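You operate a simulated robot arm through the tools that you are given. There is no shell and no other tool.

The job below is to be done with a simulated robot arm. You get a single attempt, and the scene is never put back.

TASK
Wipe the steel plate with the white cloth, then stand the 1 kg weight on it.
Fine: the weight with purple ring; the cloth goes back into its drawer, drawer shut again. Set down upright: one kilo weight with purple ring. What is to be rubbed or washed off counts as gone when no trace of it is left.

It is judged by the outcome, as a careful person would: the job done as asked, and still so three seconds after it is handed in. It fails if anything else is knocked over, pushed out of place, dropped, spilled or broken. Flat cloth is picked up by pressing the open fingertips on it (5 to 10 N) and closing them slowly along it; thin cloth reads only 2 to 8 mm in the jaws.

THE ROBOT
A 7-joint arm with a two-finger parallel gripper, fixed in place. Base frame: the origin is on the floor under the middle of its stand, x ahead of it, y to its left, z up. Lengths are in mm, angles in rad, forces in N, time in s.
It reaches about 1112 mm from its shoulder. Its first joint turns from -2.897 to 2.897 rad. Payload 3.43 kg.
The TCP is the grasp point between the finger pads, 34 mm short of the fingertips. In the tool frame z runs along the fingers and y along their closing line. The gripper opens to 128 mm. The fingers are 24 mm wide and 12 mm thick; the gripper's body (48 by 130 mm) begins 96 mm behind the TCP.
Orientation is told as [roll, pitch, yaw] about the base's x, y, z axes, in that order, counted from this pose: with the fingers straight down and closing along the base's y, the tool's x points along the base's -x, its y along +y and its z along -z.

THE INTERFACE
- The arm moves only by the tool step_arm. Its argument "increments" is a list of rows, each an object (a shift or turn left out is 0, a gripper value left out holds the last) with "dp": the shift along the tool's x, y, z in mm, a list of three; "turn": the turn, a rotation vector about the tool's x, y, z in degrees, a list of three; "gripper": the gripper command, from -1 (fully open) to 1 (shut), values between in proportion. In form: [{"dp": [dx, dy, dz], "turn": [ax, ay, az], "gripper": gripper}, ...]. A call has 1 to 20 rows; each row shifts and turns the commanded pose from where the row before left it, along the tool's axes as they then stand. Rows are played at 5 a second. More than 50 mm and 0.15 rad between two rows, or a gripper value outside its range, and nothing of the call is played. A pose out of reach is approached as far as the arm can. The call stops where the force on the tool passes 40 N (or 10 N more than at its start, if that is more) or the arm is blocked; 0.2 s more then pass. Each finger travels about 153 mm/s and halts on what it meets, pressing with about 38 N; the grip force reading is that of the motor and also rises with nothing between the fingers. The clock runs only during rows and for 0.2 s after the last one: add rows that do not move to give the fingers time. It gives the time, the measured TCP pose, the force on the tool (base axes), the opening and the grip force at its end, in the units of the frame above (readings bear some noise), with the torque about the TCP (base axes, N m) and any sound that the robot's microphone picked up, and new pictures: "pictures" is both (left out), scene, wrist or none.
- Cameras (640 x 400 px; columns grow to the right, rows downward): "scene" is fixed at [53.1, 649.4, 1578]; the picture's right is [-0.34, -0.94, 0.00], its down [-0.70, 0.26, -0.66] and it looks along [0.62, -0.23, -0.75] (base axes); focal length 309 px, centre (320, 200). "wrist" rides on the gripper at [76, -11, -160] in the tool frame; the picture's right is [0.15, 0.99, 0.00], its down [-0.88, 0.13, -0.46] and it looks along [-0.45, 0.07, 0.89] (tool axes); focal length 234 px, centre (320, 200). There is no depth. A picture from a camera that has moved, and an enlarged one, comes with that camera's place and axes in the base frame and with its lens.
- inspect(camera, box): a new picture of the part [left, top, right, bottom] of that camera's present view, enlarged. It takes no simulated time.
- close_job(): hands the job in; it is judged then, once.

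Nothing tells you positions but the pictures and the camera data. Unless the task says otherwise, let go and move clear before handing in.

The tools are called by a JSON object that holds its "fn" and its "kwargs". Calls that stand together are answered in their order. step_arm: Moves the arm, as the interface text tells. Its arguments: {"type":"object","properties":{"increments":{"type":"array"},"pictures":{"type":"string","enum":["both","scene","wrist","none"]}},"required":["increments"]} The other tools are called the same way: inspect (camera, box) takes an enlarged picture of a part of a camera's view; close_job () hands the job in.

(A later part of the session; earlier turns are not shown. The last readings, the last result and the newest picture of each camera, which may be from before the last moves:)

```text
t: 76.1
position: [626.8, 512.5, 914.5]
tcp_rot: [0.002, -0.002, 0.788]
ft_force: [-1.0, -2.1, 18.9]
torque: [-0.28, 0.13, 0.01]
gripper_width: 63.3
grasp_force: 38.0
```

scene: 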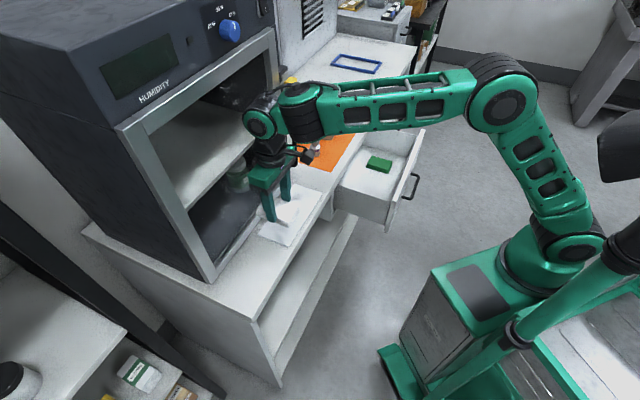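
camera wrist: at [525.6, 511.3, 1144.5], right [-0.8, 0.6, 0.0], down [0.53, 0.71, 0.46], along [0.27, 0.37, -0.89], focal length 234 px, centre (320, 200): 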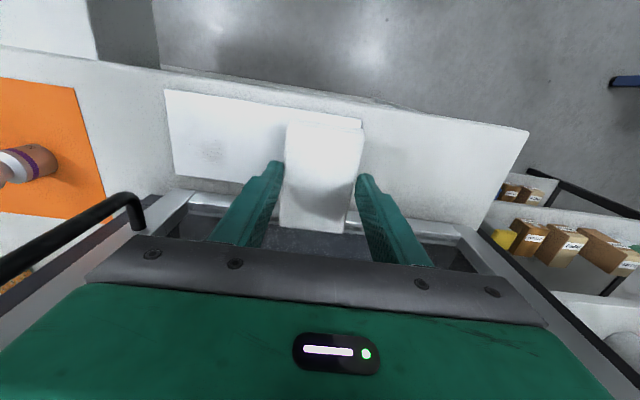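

Pressing about 19 N; I'll ease off slightly and stroke back and forth over the remaining trace.

{"fn": "step_arm", "kwargs": {"increments": [{"dp": [0, 0, -0.5]}, {"dp": [0, -9, 0]}, {"dp": [0, -10, 0]}, {"dp": [0, -10, 0]}, {"dp": [0, -9, 0]}, {"dp": [0, 10, 0]}, {"dp": [0, 12, 0]}, {"dp": [0, 12, 0]}, {"dp": [0, 10, 0]}, {"dp": [0, -10, 0]}, {"dp": [0, -12, 0]}, {"dp": [0, -12, 0]}, {"dp": [0, -10, 0]}, {"dp": [0, 10, 0]}, {"dp": [0, 12, 0]}, {"dp": [0, 12, 0]}, {"dp": [0, 10, 0]}, {"dp": [0, 0, 0]}], "pictures": "none"}}

```text
t: 79.9
position: [622.8, 514.7, 915.0]
tcp_rot: [-0.001, -0.003, 0.785]
ft_force: [6.7, -5.6, 18.5]
torque: [-0.22, -0.29, -0.09]
gripper_width: 63.5
grasp_force: 38.5
```

{"fn": "step_arm", "kwargs": {"increments": [{"dp": [0, -10, 0]}, {"dp": [0, -12, 0]}, {"dp": [0, -12, 0]}, {"dp": [0, -9, 0]}, {"dp": [8, 0, 0]}, {"dp": [8, 0, 0]}, {"dp": [-8, 0, 0]}, {"dp": [-8, 0, 0]}, {"dp": [0, 10, 0]}, {"dp": [0, 12, 0]}, {"dp": [0, 12, 0]}, {"dp": [0, 12, 0]}, {"dp": [0, 12, 0]}, {"dp": [0, 12, 0]}, {"dp": [0, 12, 0]}, {"dp": [0, 12, 0]}, {"dp": [0, 12, 0]}, {"dp": [0, 12, 0]}, {"dp": [0, 0, 0]}], "pictures": "none"}}

```text
t: 83.9
position: [568.5, 568.1, 914.4]
tcp_rot: [0.003, -0.002, 0.787]
ft_force: [1.7, -0.2, 9.5]
torque: [-0.02, -0.08, -0.03]
gripper_width: 63.7
grasp_force: 37.7
```

{"fn": "step_arm", "kwargs": {"increments": [{"dp": [0, 0, -10]}, {"dp": [0, 0, -30]}, {"dp": [0, 0, -30]}, {"dp": [0, 0, 0]}], "pictures": "both"}}

{"fn": "inspect", "kwargs": {"camera": "wrist", "box": [100, 60, 480, 270]}}

{"fn": "inspect", "kwargs": {"camera": "wrist", "box": [150, 80, 300, 190]}}

```text
t: 84.9
position: [569.3, 568.5, 984.2]
tcp_rot: [0.001, 0.0, 0.788]
ft_force: [-0.4, 0.7, -0.8]
torque: [0.01, -0.02, -0.02]
gripper_width: 63.8
grasp_force: 38.0
camera wrist: at [525.2, 507.6, 1143.4], right [-0.8, 0.59, 0.0], down [0.53, 0.71, 0.46], along [0.27, 0.37, -0.89], focal length 234 px, centre (320, 200)
```

scene: 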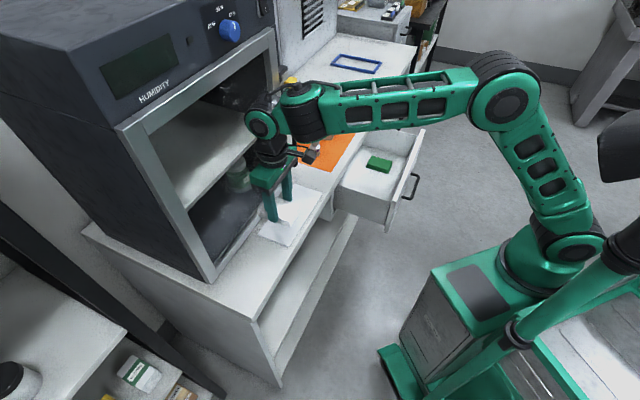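
wrist: 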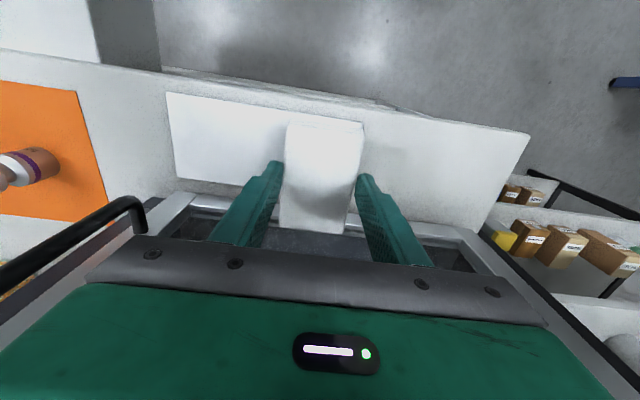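

```text
1.68 times, centred on (290, 165) of wrist
camera zoom: at [525.2, 507.6, 1143.4], right [-0.8, 0.59, 0.0], down [0.53, 0.71, 0.46], along [0.27, 0.37, -0.89], focal length 394 px, centre (370, 259)
```

zoom: 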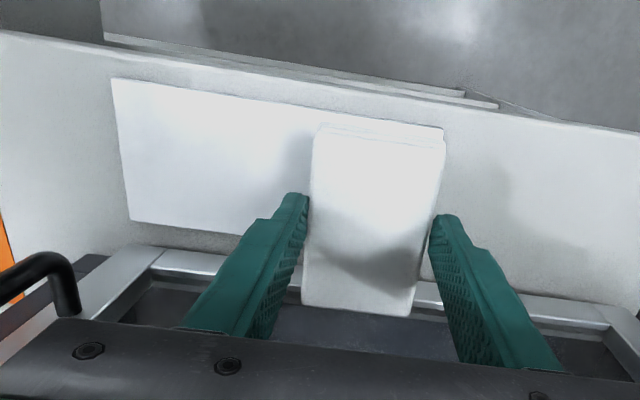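

```text
3.64 times, centred on (225, 135) of wrist
camera zoom: at [525.2, 507.6, 1143.4], right [-0.8, 0.59, 0.0], down [0.53, 0.71, 0.46], along [0.27, 0.37, -0.89], focal length 852 px, centre (666, 436)
```

zoom: 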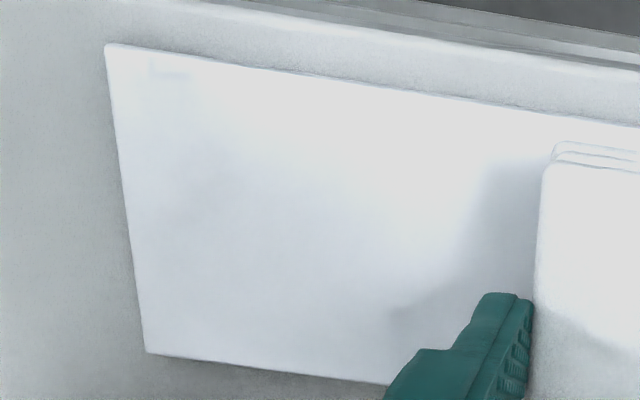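

The plate's right side is now spotless. I'll back out toward the front and inspect the whole plate, then take the cloth back to the drawer.

{"fn": "step_arm", "kwargs": {"increments": [{"dp": [38, 0, 0]}, {"dp": [38, 0, 0]}, {"dp": [38, 0, 0]}, {"dp": [36, 0, 0]}, {"dp": [0, -40, 0]}, {"dp": [0, -45, 0]}, {"dp": [0, -45, 0]}, {"dp": [0, -45, 0]}, {"dp": [0, -45, 0]}, {"dp": [0, 0, 0]}], "pictures": "both"}}

{"fn": "inspect", "kwargs": {"camera": "scene", "box": [240, 160, 340, 260]}}

{"fn": "inspect", "kwargs": {"camera": "wrist", "box": [300, 100, 560, 270]}}

```text
t: 87.1
position: [617.7, 306.1, 983.6]
tcp_rot: [0.001, -0.001, 0.788]
ft_force: [-0.5, -0.3, -0.5]
torque: [0.01, -0.02, 0.01]
gripper_width: 63.5
grasp_force: 38.5
camera wrist: at [573.9, 245.1, 1142.7], right [-0.8, 0.59, 0.0], down [0.53, 0.71, 0.46], along [0.27, 0.37, -0.89], focal length 234 px, centre (320, 200)
```

scene: 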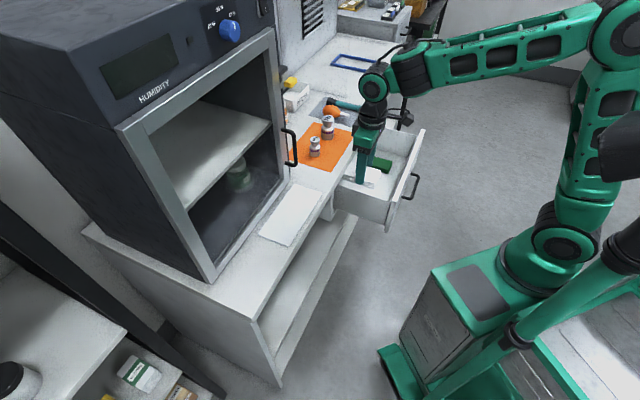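
wrist: 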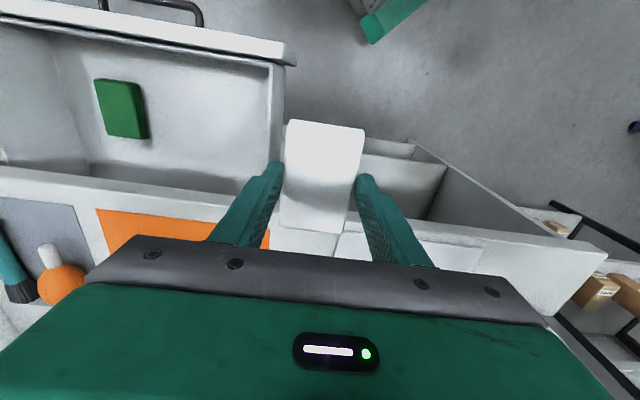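

```text
4.00 times, centred on (290, 210) of scene
camera zoom: at [53.1, 649.4, 1578.0], right [-0.34, -0.94, 0.0], down [-0.7, 0.26, -0.66], along [0.62, -0.23, -0.75], focal length 1236 px, centre (440, 160)
```

zoom: 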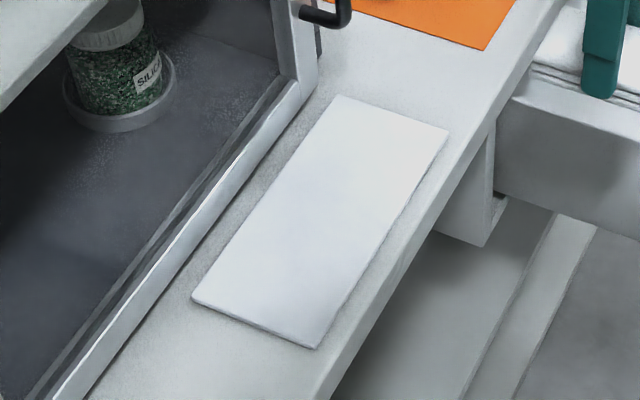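

```text
2.35 times, centred on (430, 185) of wrist
camera zoom: at [573.9, 245.1, 1142.7], right [-0.8, 0.59, 0.0], down [0.53, 0.71, 0.46], along [0.27, 0.37, -0.89], focal length 551 px, centre (61, 235)
```

zoom: 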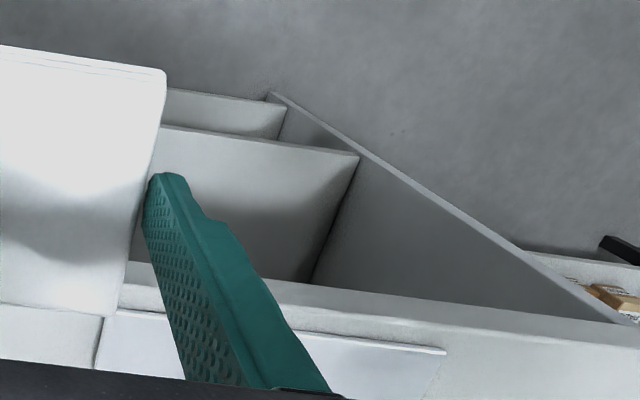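

{"fn": "inspect", "kwargs": {"camera": "scene", "box": [255, 180, 325, 250]}}

{"fn": "inspect", "kwargs": {"camera": "scene", "box": [275, 180, 315, 220]}}

```text
5.71 times, centred on (290, 215) of scene
camera zoom: at [53.1, 649.4, 1578.0], right [-0.34, -0.94, 0.0], down [-0.7, 0.26, -0.66], along [0.62, -0.23, -0.75], focal length 1766 px, centre (491, 114)
```

zoom: 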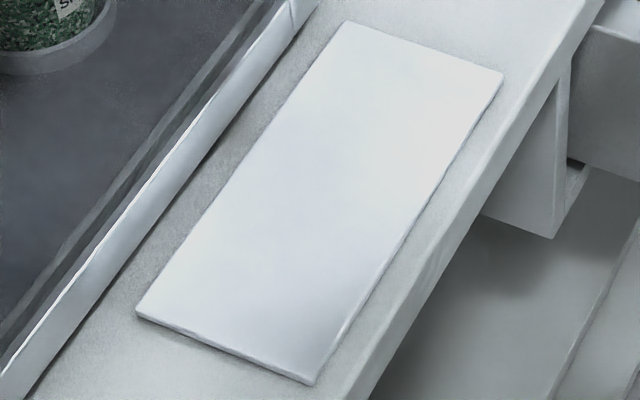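

```text
10.00 times, centred on (295, 200) of scene
camera zoom: at [53.1, 649.4, 1578.0], right [-0.34, -0.94, 0.0], down [-0.7, 0.26, -0.66], along [0.62, -0.23, -0.75], focal length 3090 px, centre (570, 200)
```

zoom: 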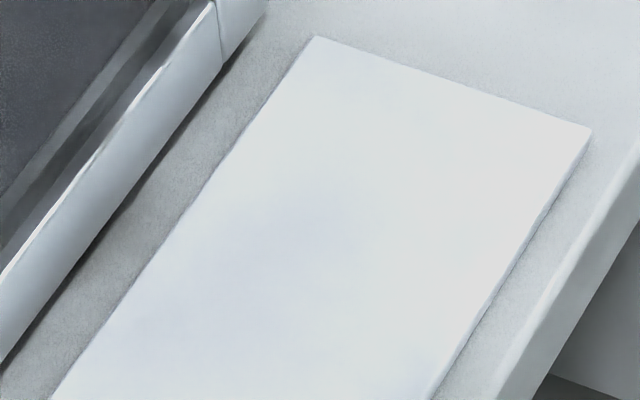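

The plate looks clean. As insurance I'll make one more full set of strokes over the former stain before returning the cloth.

{"fn": "step_arm", "kwargs": {"increments": [{"dp": [0, 45, 0]}, {"dp": [0, 45, 0]}, {"dp": [0, 45, 0]}, {"dp": [-40, 5, 0]}, {"dp": [-40, 0, 0]}, {"dp": [-40, 0, 0]}, {"dp": [-31, 0, 0]}, {"dp": [0, 0, 35]}, {"dp": [0, 0, 25]}, {"dp": [0, 0, 7]}, {"dp": [0, 0, 0]}], "pictures": "none"}}

```text
t: 89.5
position: [627.9, 513.9, 915.8]
tcp_rot: [0.001, -0.002, 0.786]
ft_force: [0.5, 0.3, -0.8]
torque: [0.0, -0.01, -0.03]
gripper_width: 63.8
grasp_force: 37.9
```

{"fn": "step_arm", "kwargs": {"increments": [{"dp": [0, 0, 1]}, {"dp": [0, 0, 0.7]}, {"dp": [0, 0, 0]}], "pictures": "none"}}

```text
t: 90.3
position: [626.9, 512.3, 915.5]
tcp_rot: [0.0, -0.002, 0.785]
ft_force: [0.0, 1.3, -0.5]
torque: [0.05, 0.01, -0.01]
gripper_width: 63.6
grasp_force: 38.1
```

{"fn": "step_arm", "kwargs": {"increments": [{"dp": [0, 0, 1]}, {"dp": [0, 0, 0]}], "pictures": "none"}}

```text
t: 90.9
position: [627.7, 513.2, 914.1]
tcp_rot: [-0.001, -0.002, 0.786]
ft_force: [0.1, -1.2, 3.5]
torque: [-0.05, -0.02, -0.04]
gripper_width: 63.7
grasp_force: 38.2
```

{"fn": "step_arm", "kwargs": {"increments": [{"dp": [2, -8, 0.7]}, {"dp": [1, -10, 0]}, {"dp": [0, -10, 0]}, {"dp": [0, -8, 0]}, {"dp": [0, 10, 0]}, {"dp": [0, 12, 0]}, {"dp": [0, 12, 0]}, {"dp": [0, 12, 0]}, {"dp": [0, 12, 0]}, {"dp": [0, 12, 0]}, {"dp": [0, 12, 0]}, {"dp": [0, 12, 0]}, {"dp": [0, 12, 0]}, {"dp": [0, 12, 0]}, {"dp": [0, 10, 0]}, {"dp": [0, 0, 0]}], "pictures": "none"}}

```text
t: 94.3
position: [559.6, 576.0, 912.5]
tcp_rot: [0.003, 0.0, 0.787]
ft_force: [1.4, -1.6, 9.1]
torque: [0.0, -0.12, -0.12]
gripper_width: 63.8
grasp_force: 37.7
```

{"fn": "step_arm", "kwargs": {"increments": [{"dp": [0, -10, 0]}, {"dp": [0, -12, 0]}, {"dp": [0, -12, 0]}, {"dp": [0, -12, 0]}, {"dp": [0, -12, 0]}, {"dp": [0, -12, 0]}, {"dp": [0, -12, 0]}, {"dp": [0, -12, 0]}, {"dp": [0, -12, 0]}, {"dp": [0, -12, 0]}, {"dp": [0, -10, 0]}, {"dp": [0, 0, 0]}], "pictures": "none"}}

```text
t: 96.9
position: [650.1, 485.3, 914.1]
tcp_rot: [0.003, -0.001, 0.787]
ft_force: [-2.5, 3.1, 15.5]
torque: [0.09, 0.17, 0.12]
gripper_width: 63.5
grasp_force: 38.0
```

{"fn": "step_arm", "kwargs": {"increments": [{"dp": [-2, 10, 0]}, {"dp": [-1, 12, 0]}, {"dp": [0, 12, 0]}, {"dp": [0, 12, 0]}, {"dp": [0, 12, 0]}, {"dp": [0, 12, 0]}, {"dp": [0, 12, 0]}, {"dp": [0, 12, 0]}, {"dp": [0, 12, 0]}, {"dp": [0, 12, 0]}, {"dp": [0, 0, 0]}, {"dp": [0, 0, -10]}, {"dp": [0, 0, -30]}, {"dp": [0, 0, -30]}, {"dp": [38, 0, 0]}, {"dp": [38, 0, 0]}, {"dp": [38, 0, 0]}, {"dp": [38, 0, 0]}, {"dp": [0, 0, 0]}], "pictures": "both"}}

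{"fn": "inspect", "kwargs": {"camera": "scene", "box": [255, 180, 325, 250]}}

```text
t: 100.9
position: [462.0, 461.3, 983.1]
tcp_rot: [0.003, -0.002, 0.786]
ft_force: [0.1, 0.1, -0.5]
torque: [-0.04, 0.0, 0.01]
gripper_width: 63.5
grasp_force: 37.3
camera wrist: at [416.6, 400.1, 1142.0], right [-0.8, 0.6, 0.0], down [0.53, 0.71, 0.46], along [0.27, 0.37, -0.89], focal length 234 px, centre (320, 200)
```

scene: 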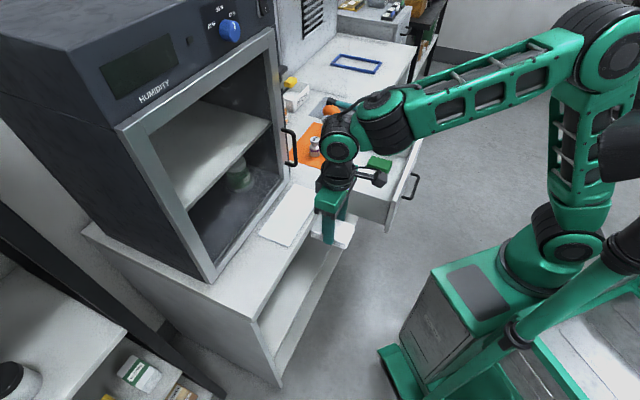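
wrist: 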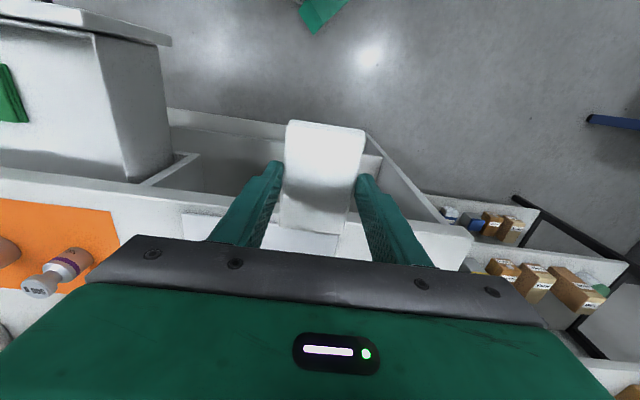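

```text
5.71 times, centred on (290, 215) of scene
camera zoom: at [53.1, 649.4, 1578.0], right [-0.34, -0.94, 0.0], down [-0.7, 0.26, -0.66], along [0.62, -0.23, -0.75], focal length 1766 px, centre (491, 114)
```

zoom: 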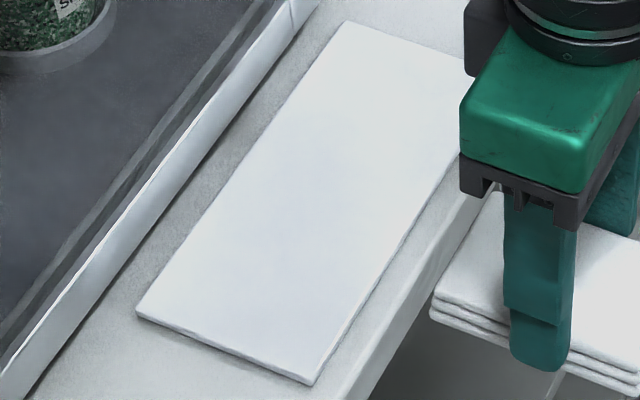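

The plate is clean and hasn't moved. Now I'll carry the cloth back over the open drawer and lower it to its original spot.

{"fn": "step_arm", "kwargs": {"increments": [{"dp": [0, -45, 0]}, {"dp": [0, -45, 0]}, {"dp": [0, -45, 0]}, {"dp": [0, -45, 0]}, {"dp": [0, -45, 0]}, {"dp": [0, -45, 0]}, {"dp": [0, -45, 0]}, {"dp": [0, -45, 0]}, {"dp": [0, -45, 0]}, {"dp": [0, 0, 40]}, {"dp": [0, 0, 40]}, {"dp": [0, 0, 40]}, {"dp": [0, 0, 40]}, {"dp": [0, 0, 0]}], "pictures": "both"}}

{"fn": "inspect", "kwargs": {"camera": "scene", "box": [310, 90, 450, 230]}}

```text
t: 103.9
position: [748.6, 177.1, 820.1]
tcp_rot: [0.001, -0.003, 0.787]
ft_force: [-0.2, 0.8, -1.4]
torque: [-0.01, -0.02, 0.01]
gripper_width: 63.3
grasp_force: 37.7
camera wrist: at [703.6, 116.4, 980.1], right [-0.8, 0.6, 0.0], down [0.53, 0.71, 0.46], along [0.27, 0.37, -0.89], focal length 234 px, centre (320, 200)
```

scene: 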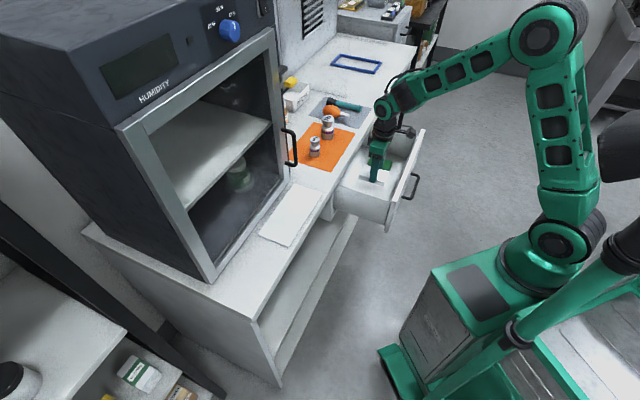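
wrist: 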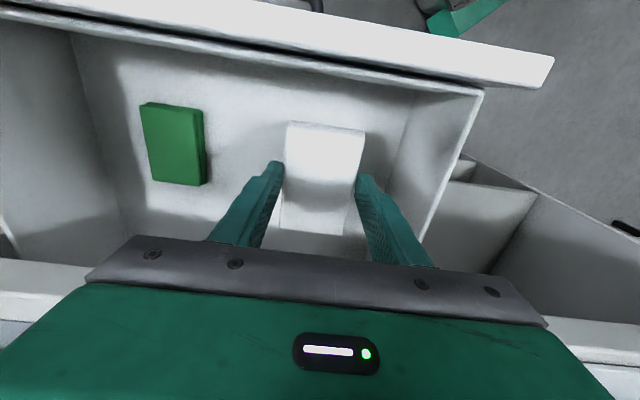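

```text
2.86 times, centred on (380, 160) of scene
camera zoom: at [53.1, 649.4, 1578.0], right [-0.34, -0.94, 0.0], down [-0.7, 0.26, -0.66], along [0.62, -0.23, -0.75], focal length 883 px, centre (149, 314)
```

zoom: 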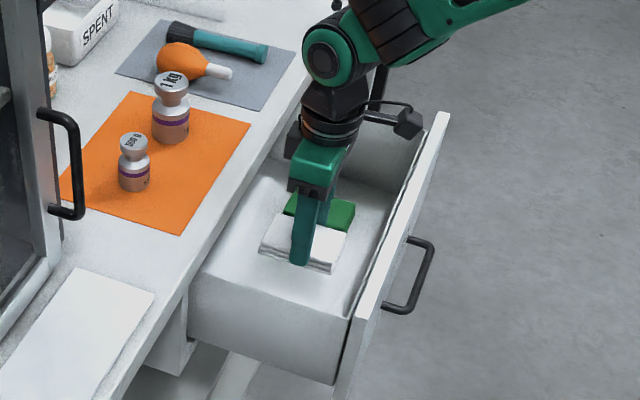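

{"fn": "step_arm", "kwargs": {"increments": [{"dp": [-5, 0, 30]}, {"dp": [-5, 0, 30]}, {"dp": [0, 0, 20]}, {"dp": [0, 0, 10]}, {"dp": [0, 0, 5]}, {"dp": [0, 0, 0]}], "pictures": "none"}}

```text
t: 105.3
position: [754.2, 184.6, 728.7]
tcp_rot: [0.001, -0.002, 0.788]
ft_force: [-0.1, 0.5, 0.3]
torque: [-0.02, 0.01, 0.02]
gripper_width: 63.5
grasp_force: 37.9
```

{"fn": "step_arm", "kwargs": {"increments": [{"dp": [0, 0, 3]}, {"dp": [0, 0, 3]}, {"dp": [0, 0, 1.5]}, {"dp": [0, 0, 0]}], "pictures": "none"}}

```text
t: 106.3
position: [754.3, 184.5, 720.4]
tcp_rot: [-0.002, 0.0, 0.789]
ft_force: [0.4, -0.6, -0.4]
torque: [0.04, -0.01, -0.02]
gripper_width: 63.5
grasp_force: 37.5
```

{"fn": "step_arm", "kwargs": {"increments": [{"dp": [0, 0, 1]}, {"dp": [0, 0, 1]}, {"dp": [0, 0, 0]}], "pictures": "wrist"}}

```text
t: 107.1
position: [755.0, 185.0, 718.1]
tcp_rot: [0.0, -0.003, 0.787]
ft_force: [1.2, -0.5, -0.6]
torque: [-0.03, -0.01, -0.01]
gripper_width: 63.8
grasp_force: 37.9
camera wrist: at [710.4, 123.3, 877.1], right [-0.8, 0.6, 0.0], down [0.53, 0.71, 0.46], along [0.27, 0.37, -0.89], focal length 234 px, centre (320, 200)
```

wrist: 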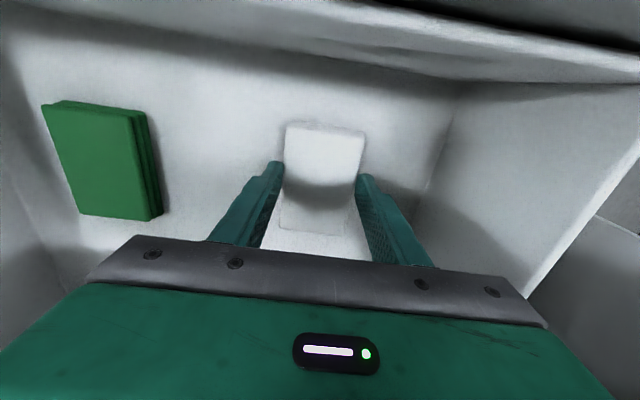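

{"fn": "step_arm", "kwargs": {"increments": [{"dp": [0, 0, 1]}, {"dp": [0, 0, 0.5]}, {"dp": [0, 0, 0]}], "pictures": "none"}}

```text
t: 107.9
position: [755.4, 185.0, 716.4]
tcp_rot: [-0.001, -0.001, 0.787]
ft_force: [-1.2, 0.5, 11.8]
torque: [0.01, 0.05, 0.01]
gripper_width: 63.6
grasp_force: 37.6
```

The cloth rests on the drawer floor. Releasing it and rising clear.

{"fn": "step_arm", "kwargs": {"increments": [{"dp": [0, 0, -0.8], "gripper": -0.1}, {"gripper": -0.3}, {"dp": [0, 0, 0]}, {"dp": [0, 0, -10]}, {"dp": [0, 0, -30]}, {"dp": [0, 0, -40]}, {"dp": [0, 0, -45]}, {"dp": [0, 0, -45]}, {"dp": [0, 0, -45]}, {"dp": [0, 0, -45]}, {"dp": [0, 0, 0]}], "pictures": "both"}}

{"fn": "inspect", "kwargs": {"camera": "scene", "box": [310, 90, 450, 230]}}

```text
t: 110.3
position: [754.9, 185.8, 979.4]
tcp_rot: [0.0, -0.001, 0.786]
ft_force: [-0.2, -0.8, 0.6]
torque: [-0.06, 0.03, -0.02]
gripper_width: 83.2
grasp_force: 0.0
camera wrist: at [710.5, 123.7, 1138.2], right [-0.8, 0.6, 0.0], down [0.53, 0.71, 0.46], along [0.27, 0.37, -0.89], focal length 234 px, centre (320, 200)
```

scene: 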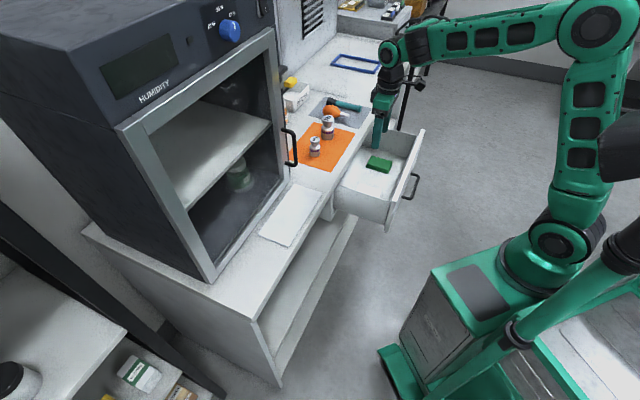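
wrist: 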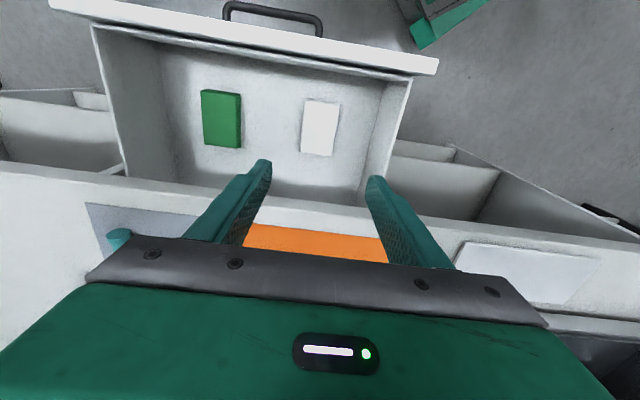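

```text
2.86 times, centred on (380, 160) of scene
camera zoom: at [53.1, 649.4, 1578.0], right [-0.34, -0.94, 0.0], down [-0.7, 0.26, -0.66], along [0.62, -0.23, -0.75], focal length 883 px, centre (149, 314)
```

zoom: 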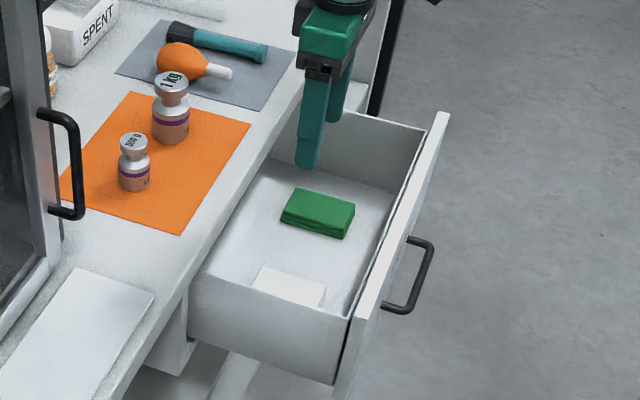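

The cloth is back in its drawer. Next I'll close the fingers, lower them in front of the handle bar, and push the drawer shut with them.

{"fn": "step_arm", "kwargs": {"increments": [{"dp": [45, -20, 0], "gripper": 1.0}, {"dp": [45, -20, 0]}, {"dp": [45, -20, 0]}, {"dp": [45, -20, 0]}, {"dp": [20, -11, 0]}, {"dp": [0, 0, 40]}, {"dp": [0, 0, 40]}, {"dp": [0, 0, 40]}, {"dp": [0, 0, 40]}, {"dp": [0, 0, 40]}, {"dp": [0, 0, 0]}], "pictures": "both"}}

{"fn": "inspect", "kwargs": {"camera": "scene", "box": [340, 90, 480, 230]}}

```text
t: 112.7
position: [677.4, -20.3, 777.1]
tcp_rot: [0.002, -0.001, 0.786]
ft_force: [0.0, 0.3, -0.4]
torque: [-0.02, -0.02, -0.01]
gripper_width: 0.0
grasp_force: 33.3
camera wrist: at [632.3, -81.8, 936.2], right [-0.8, 0.6, 0.0], down [0.53, 0.71, 0.46], along [0.27, 0.37, -0.89], focal length 234 px, centre (320, 200)
```

scene: 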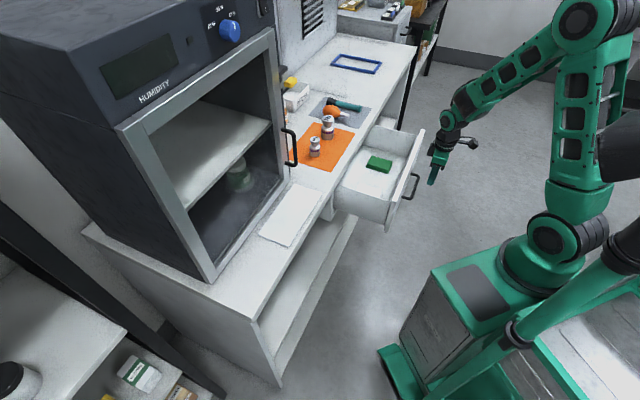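
wrist: 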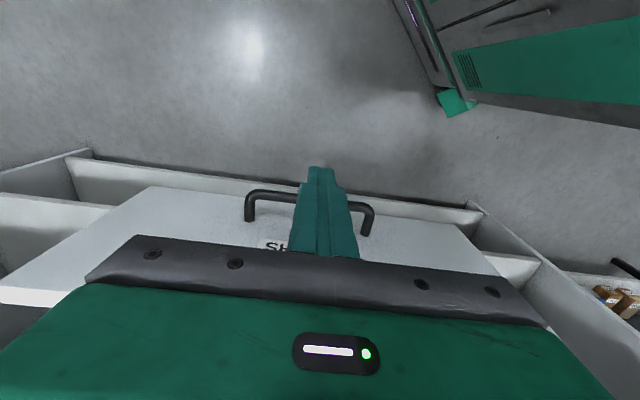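

```text
2.86 times, centred on (410, 160) of scene
camera zoom: at [53.1, 649.4, 1578.0], right [-0.34, -0.94, 0.0], down [-0.7, 0.26, -0.66], along [0.62, -0.23, -0.75], focal length 883 px, centre (63, 314)
```

zoom: 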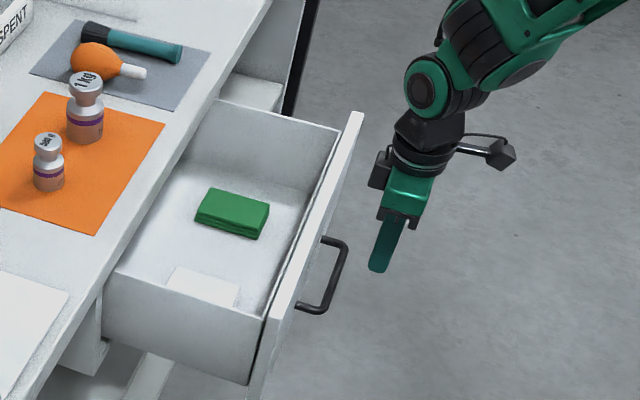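

{"fn": "step_arm", "kwargs": {"increments": [{"dp": [0, 0, 30]}, {"dp": [0, 0, 22]}, {"dp": [-10, 0, 0]}, {"dp": [-8, 0, 0]}, {"dp": [0, 0, 0]}], "pictures": "both"}}

{"fn": "inspect", "kwargs": {"camera": "scene", "box": [340, 90, 480, 230]}}

```text
t: 113.9
position: [690.5, -7.9, 725.3]
tcp_rot: [0.0, -0.003, 0.788]
ft_force: [0.2, 0.2, -0.6]
torque: [0.01, 0.03, 0.03]
gripper_width: 0.0
grasp_force: 32.6
camera wrist: at [645.8, -69.5, 883.9], right [-0.8, 0.6, 0.0], down [0.53, 0.71, 0.46], along [0.27, 0.37, -0.89], focal length 234 px, centre (320, 200)
```

scene: 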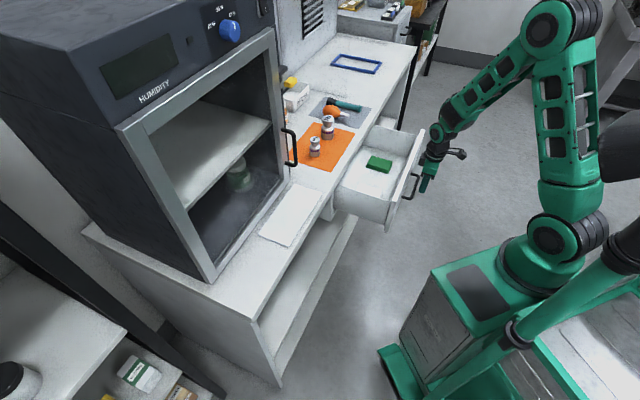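
wrist: 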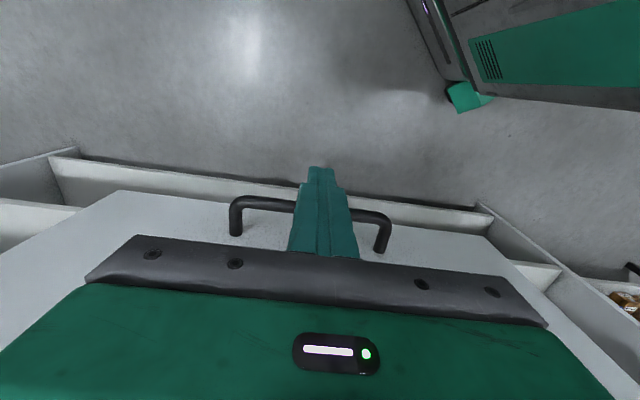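

```text
2.86 times, centred on (410, 160) of scene
camera zoom: at [53.1, 649.4, 1578.0], right [-0.34, -0.94, 0.0], down [-0.7, 0.26, -0.66], along [0.62, -0.23, -0.75], focal length 883 px, centre (63, 314)
```

zoom: 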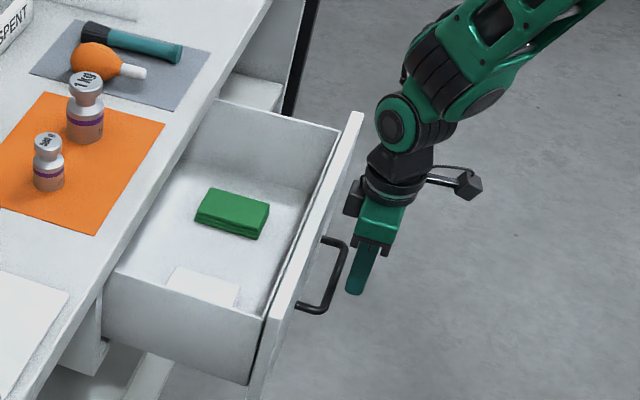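

Before pushing I'll tilt the tool back about 20° so the gripper's upper body stays clear of the counter edge at the end of the push.

{"fn": "step_arm", "kwargs": {"increments": [{"dp": [14, 0, 0]}, {"turn": [0, -6.7, 0]}, {"turn": [0, -6.7, 0]}, {"turn": [0, -6.6, 0]}, {"dp": [0, 0, 0]}], "pictures": "both"}}

{"fn": "inspect", "kwargs": {"camera": "scene", "box": [340, 90, 480, 230]}}

```text
t: 115.1
position: [681.6, -18.8, 725.8]
tcp_rot: [0.003, -0.351, 0.787]
ft_force: [-0.1, -0.8, -0.2]
torque: [0.01, -0.02, 0.0]
gripper_width: 0.2
grasp_force: 32.4
camera wrist: at [600.5, -115.0, 848.2], right [-0.8, 0.6, -0.05], down [0.38, 0.57, 0.73], along [0.47, 0.56, -0.68], focal length 234 px, centre (320, 200)
```

scene: 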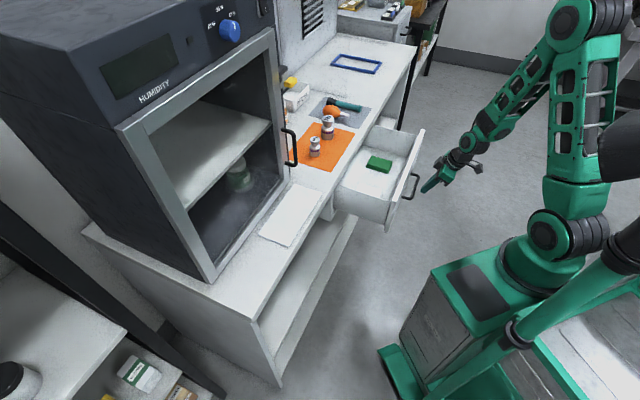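
wrist: 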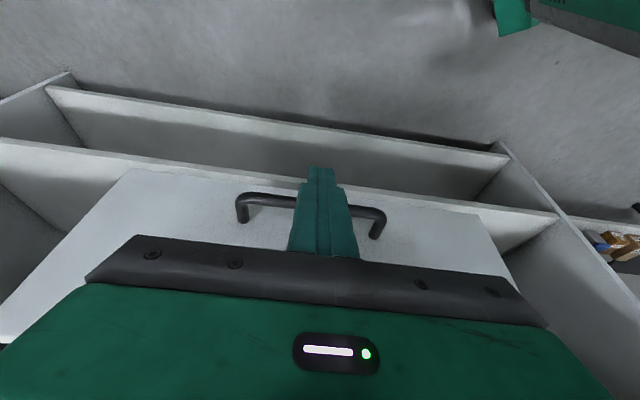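

```text
2.86 times, centred on (410, 160) of scene
camera zoom: at [53.1, 649.4, 1578.0], right [-0.34, -0.94, 0.0], down [-0.7, 0.26, -0.66], along [0.62, -0.23, -0.75], focal length 883 px, centre (63, 314)
```

zoom: 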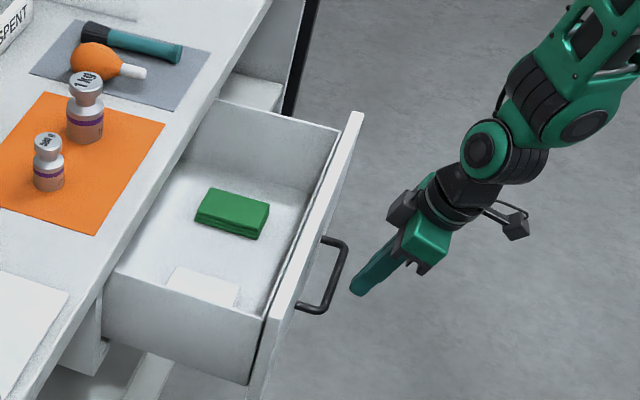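

{"fn": "step_arm", "kwargs": {"increments": [{"dp": [-9.4, 0, 3.42]}, {"dp": [-9.4, 0, 3.42]}, {"dp": [-9.4, 0, 3.42]}, {"dp": [-11.3, 0, 4.1]}, {"dp": [-14.1, 0, 5.13]}, {"dp": [-14.1, 0, 5.13]}, {"dp": [-14.1, 0, 5.13]}, {"dp": [-14.1, 0, 5.13]}, {"dp": [0, 0, 0]}], "pictures": "scene"}}

{"fn": "inspect", "kwargs": {"camera": "scene", "box": [310, 90, 450, 230]}}

```text
t: 117.1
position: [753.7, 53.4, 725.1]
tcp_rot: [0.001, -0.351, 0.785]
ft_force: [-0.4, -0.8, -0.2]
torque: [-0.03, 0.0, -0.02]
gripper_width: 0.1
grasp_force: 32.9
```

scene: 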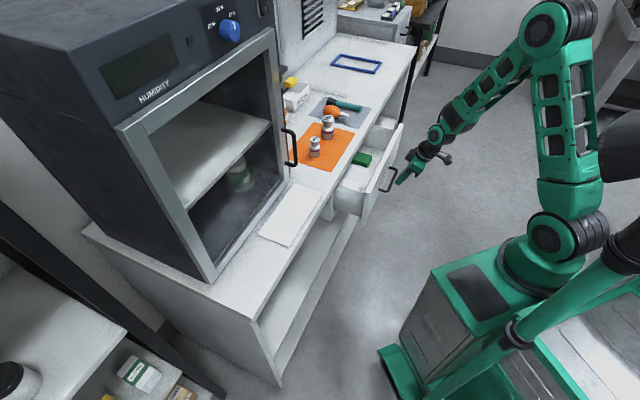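

```text
2.86 times, centred on (380, 160) of scene
camera zoom: at [53.1, 649.4, 1578.0], right [-0.34, -0.94, 0.0], down [-0.7, 0.26, -0.66], along [0.62, -0.23, -0.75], focal length 883 px, centre (149, 314)
```

zoom: 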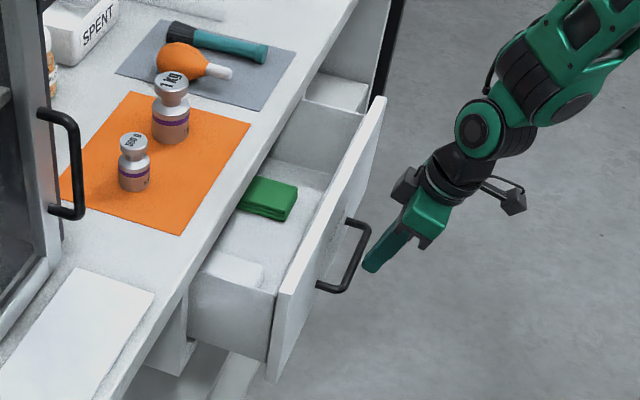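

The drawer is closing nicely. I'll continue pushing, slowing near the end.

{"fn": "step_arm", "kwargs": {"increments": [{"dp": [-14.1, 0, 5.13]}, {"dp": [-14.1, 0, 5.13]}, {"dp": [-14.1, 0, 5.13]}, {"dp": [-14.1, 0, 5.13]}, {"dp": [-9.4, 0, 3.42]}, {"dp": [-9.4, 0, 3.42]}, {"dp": [-9.4, 0, 3.42]}, {"dp": [0, 0, 0]}], "pictures": "scene"}}

{"fn": "inspect", "kwargs": {"camera": "scene", "box": [310, 90, 450, 230]}}

```text
t: 118.9
position: [816.8, 118.6, 726.5]
tcp_rot: [0.002, -0.349, 0.787]
ft_force: [-0.1, -0.2, 0.0]
torque: [-0.05, -0.01, 0.0]
gripper_width: 0.0
grasp_force: 33.2
```

scene: 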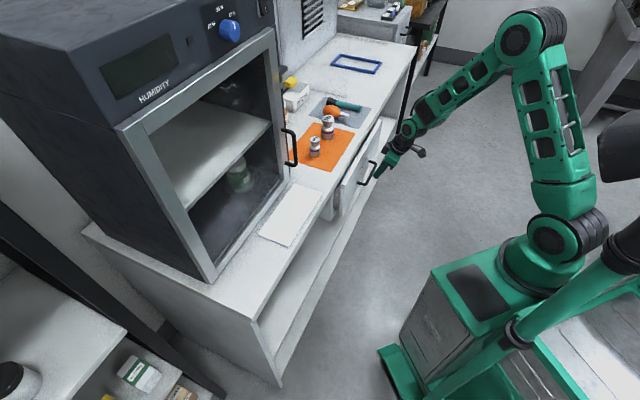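

```text
2.86 times, centred on (380, 160) of scene
camera zoom: at [53.1, 649.4, 1578.0], right [-0.34, -0.94, 0.0], down [-0.7, 0.26, -0.66], along [0.62, -0.23, -0.75], focal length 883 px, centre (149, 314)
```

zoom: 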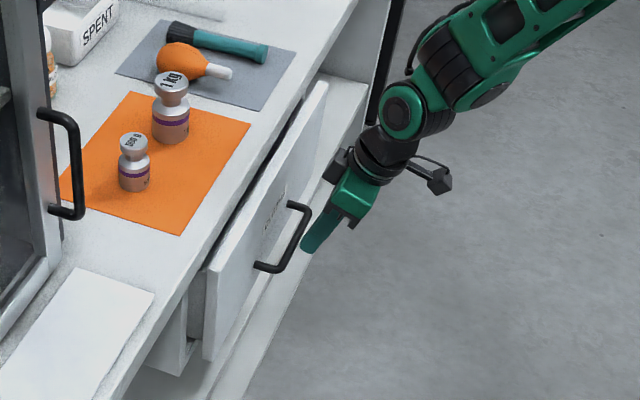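

{"fn": "step_arm", "kwargs": {"increments": [{"dp": [-4.7, 0, 1.71]}, {"dp": [-4.7, 0, 1.71]}, {"dp": [-4.7, 0, 1.71]}, {"dp": [-2.8, 0, 1.03]}, {"dp": [0, 0, 0]}], "pictures": "none"}}

```text
t: 120.1
position: [828.8, 130.7, 724.9]
tcp_rot: [0.002, -0.352, 0.786]
ft_force: [0.8, -0.5, -0.2]
torque: [0.0, -0.01, -0.02]
gripper_width: 0.1
grasp_force: 32.9
```

{"fn": "step_arm", "kwargs": {"increments": [{"dp": [-2.8, 0, 1.03]}, {"dp": [-2.8, 0, 1.03]}, {"dp": [0, 0, 0]}], "pictures": "scene"}}

{"fn": "inspect", "kwargs": {"camera": "scene", "box": [310, 110, 430, 230]}}

```text
t: 120.9
position: [830.8, 131.7, 725.1]
tcp_rot: [0.002, -0.343, 0.783]
ft_force: [-26.4, -23.1, -3.3]
torque: [-0.73, 0.58, -0.03]
gripper_width: 0.0
grasp_force: 33.1
```

scene: 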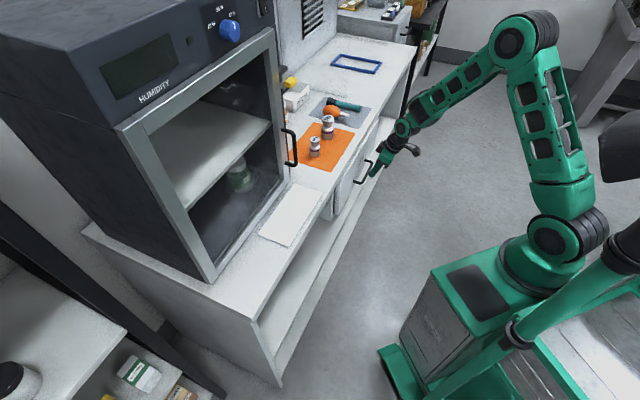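

```text
3.33 times, centred on (370, 170) of scene
camera zoom: at [53.1, 649.4, 1578.0], right [-0.34, -0.94, 0.0], down [-0.7, 0.26, -0.66], along [0.62, -0.23, -0.75], focal length 1030 px, centre (153, 300)
```

zoom: 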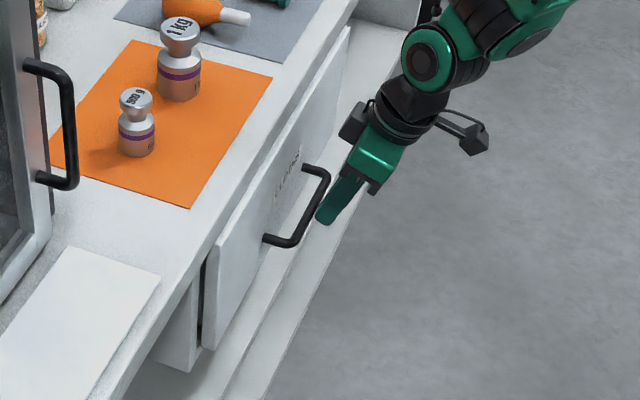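

The drawer reached its end stop (force rose to 35 N) and its front matches its original closed position. I'll back away, straighten the tool, and rise.

{"fn": "step_arm", "kwargs": {"increments": [{"dp": [9.4, 0, -3.42]}, {"dp": [28.2, 0, -10.3]}, {"dp": [18.8, 0, -6.84]}, {"turn": [0, 6.7, 0]}, {"turn": [0, 6.7, 0]}, {"turn": [0, 6.6, 0]}, {"dp": [0, 0, -40]}, {"dp": [0, 0, -45]}, {"dp": [0, 0, -45]}, {"dp": [0, 0, -45]}, {"dp": [0, 0, -45]}, {"dp": [0, 0, -45]}, {"dp": [0, 0, -45]}, {"dp": [0, 0, -30], "gripper": -0.4}, {"dp": [0, 0, 0]}], "pictures": "both"}}

{"fn": "inspect", "kwargs": {"camera": "scene", "box": [280, 90, 400, 230]}}

{"fn": "inspect", "kwargs": {"camera": "wrist", "box": [150, 60, 490, 270]}}

```text
t: 124.1
position: [790.6, 91.2, 1064.0]
tcp_rot: [0.002, -0.002, 0.788]
ft_force: [0.5, -0.2, 0.3]
torque: [0.03, 0.01, -0.01]
gripper_width: 89.7
grasp_force: 0.1
camera wrist: at [745.7, 29.5, 1223.8], right [-0.8, 0.6, 0.0], down [0.53, 0.71, 0.46], along [0.27, 0.37, -0.89], focal length 234 px, centre (320, 200)
```

scene: 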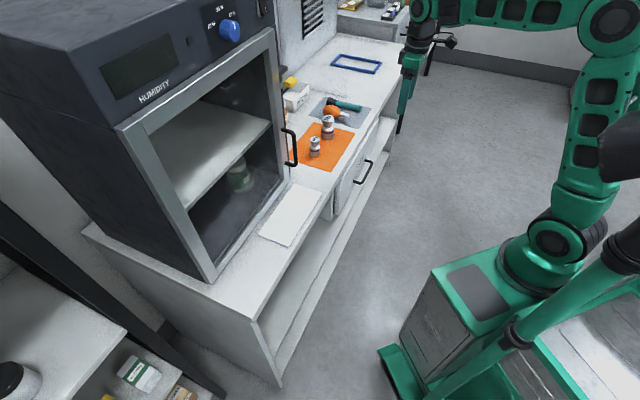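
wrist: 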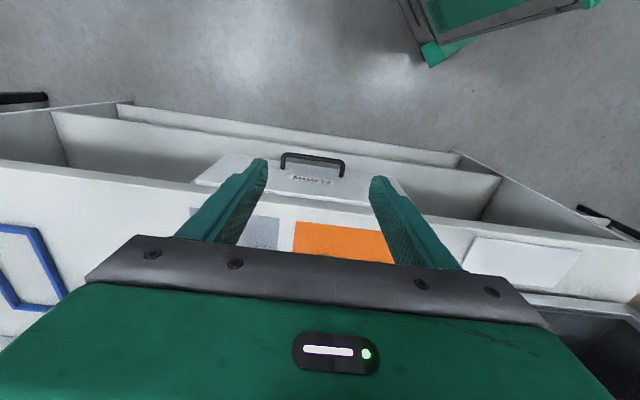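

```text
2.86 times, centred on (340, 160) of scene
camera zoom: at [53.1, 649.4, 1578.0], right [-0.34, -0.94, 0.0], down [-0.7, 0.26, -0.66], along [0.62, -0.23, -0.75], focal length 883 px, centre (263, 314)
```

zoom: 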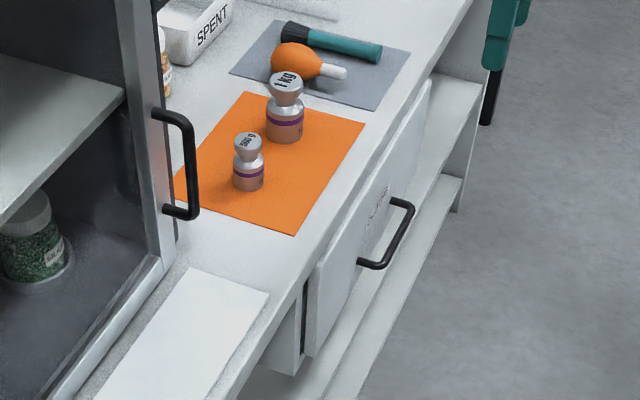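

```text
1.88 times, centred on (320, 165) of wrist
camera zoom: at [745.7, 29.5, 1223.8], right [-0.8, 0.6, 0.0], down [0.53, 0.71, 0.46], along [0.27, 0.37, -0.89], focal length 441 px, centre (320, 266)
```

zoom: 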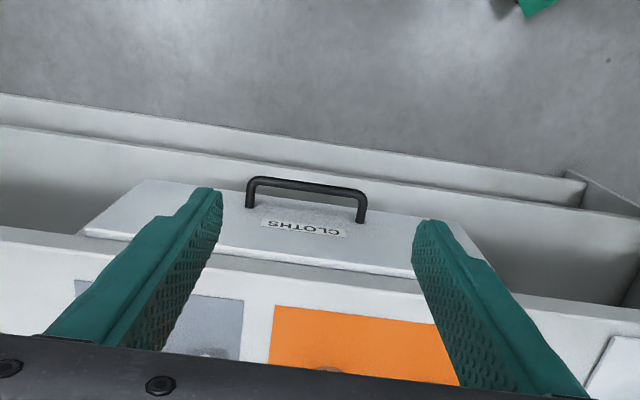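

The drawer is closed. Now I'll move toward the 1 kg weight and look at it from above to fix its position.

{"fn": "step_arm", "kwargs": {"increments": [{"dp": [-35, 15, 0]}, {"dp": [-35, 15, 0]}, {"dp": [-35, 15, 0]}, {"dp": [-35, 16, 0]}, {"dp": [0, 0, 0]}], "pictures": "both"}}

{"fn": "inspect", "kwargs": {"camera": "wrist", "box": [200, 110, 440, 270]}}

{"fn": "inspect", "kwargs": {"camera": "scene", "box": [295, 95, 365, 165]}}

```text
t: 125.3
position: [846.7, 233.3, 1065.3]
tcp_rot: [0.001, -0.002, 0.784]
ft_force: [0.5, -0.4, 0.0]
torque: [0.02, 0.0, -0.03]
gripper_width: 89.5
grasp_force: 0.0
camera wrist: at [802.1, 172.3, 1224.5], right [-0.8, 0.6, 0.0], down [0.53, 0.71, 0.46], along [0.27, 0.37, -0.89], focal length 234 px, centre (320, 200)
```

scene: 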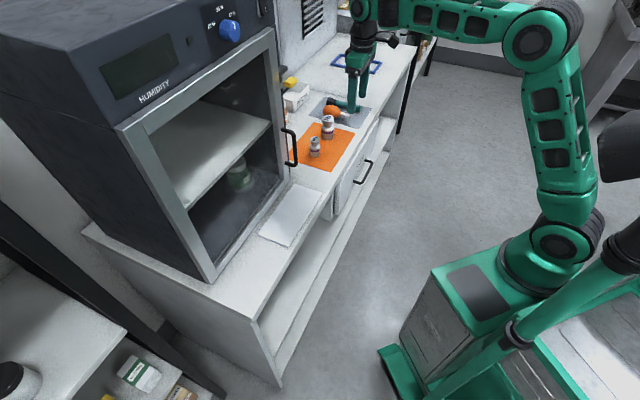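
wrist: 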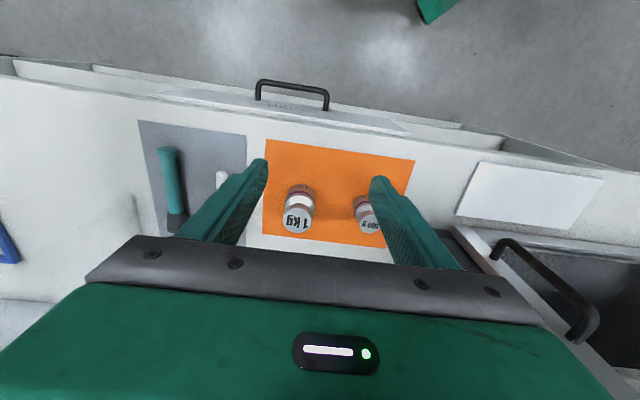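

```text
2.50 times, centred on (320, 190) of wrist
camera zoom: at [802.1, 172.3, 1224.5], right [-0.8, 0.6, 0.0], down [0.53, 0.71, 0.46], along [0.27, 0.37, -0.89], focal length 585 px, centre (320, 225)
```

zoom: 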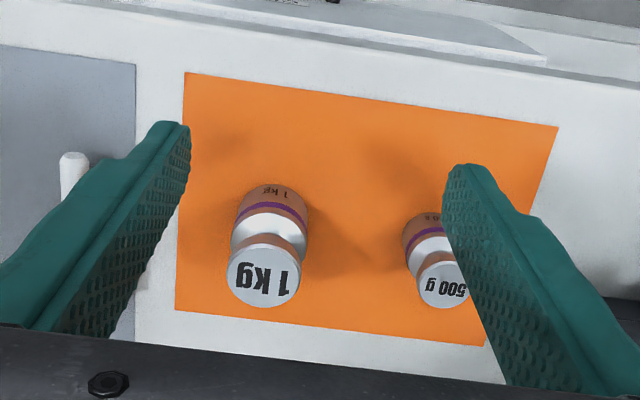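

```text
5.71 times, centred on (330, 130) of scene
camera zoom: at [53.1, 649.4, 1578.0], right [-0.34, -0.94, 0.0], down [-0.7, 0.26, -0.66], along [0.62, -0.23, -0.75], focal length 1766 px, centre (263, 600)
```

zoom: 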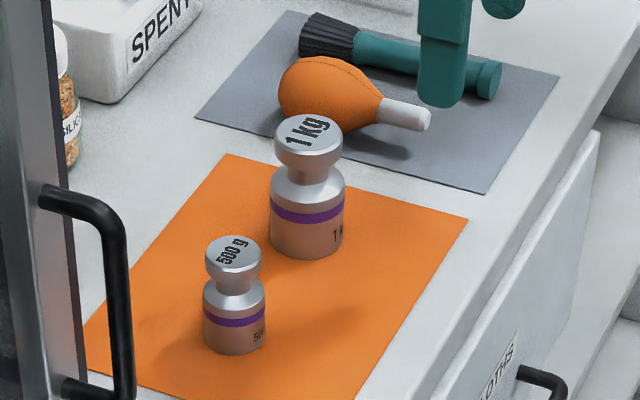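

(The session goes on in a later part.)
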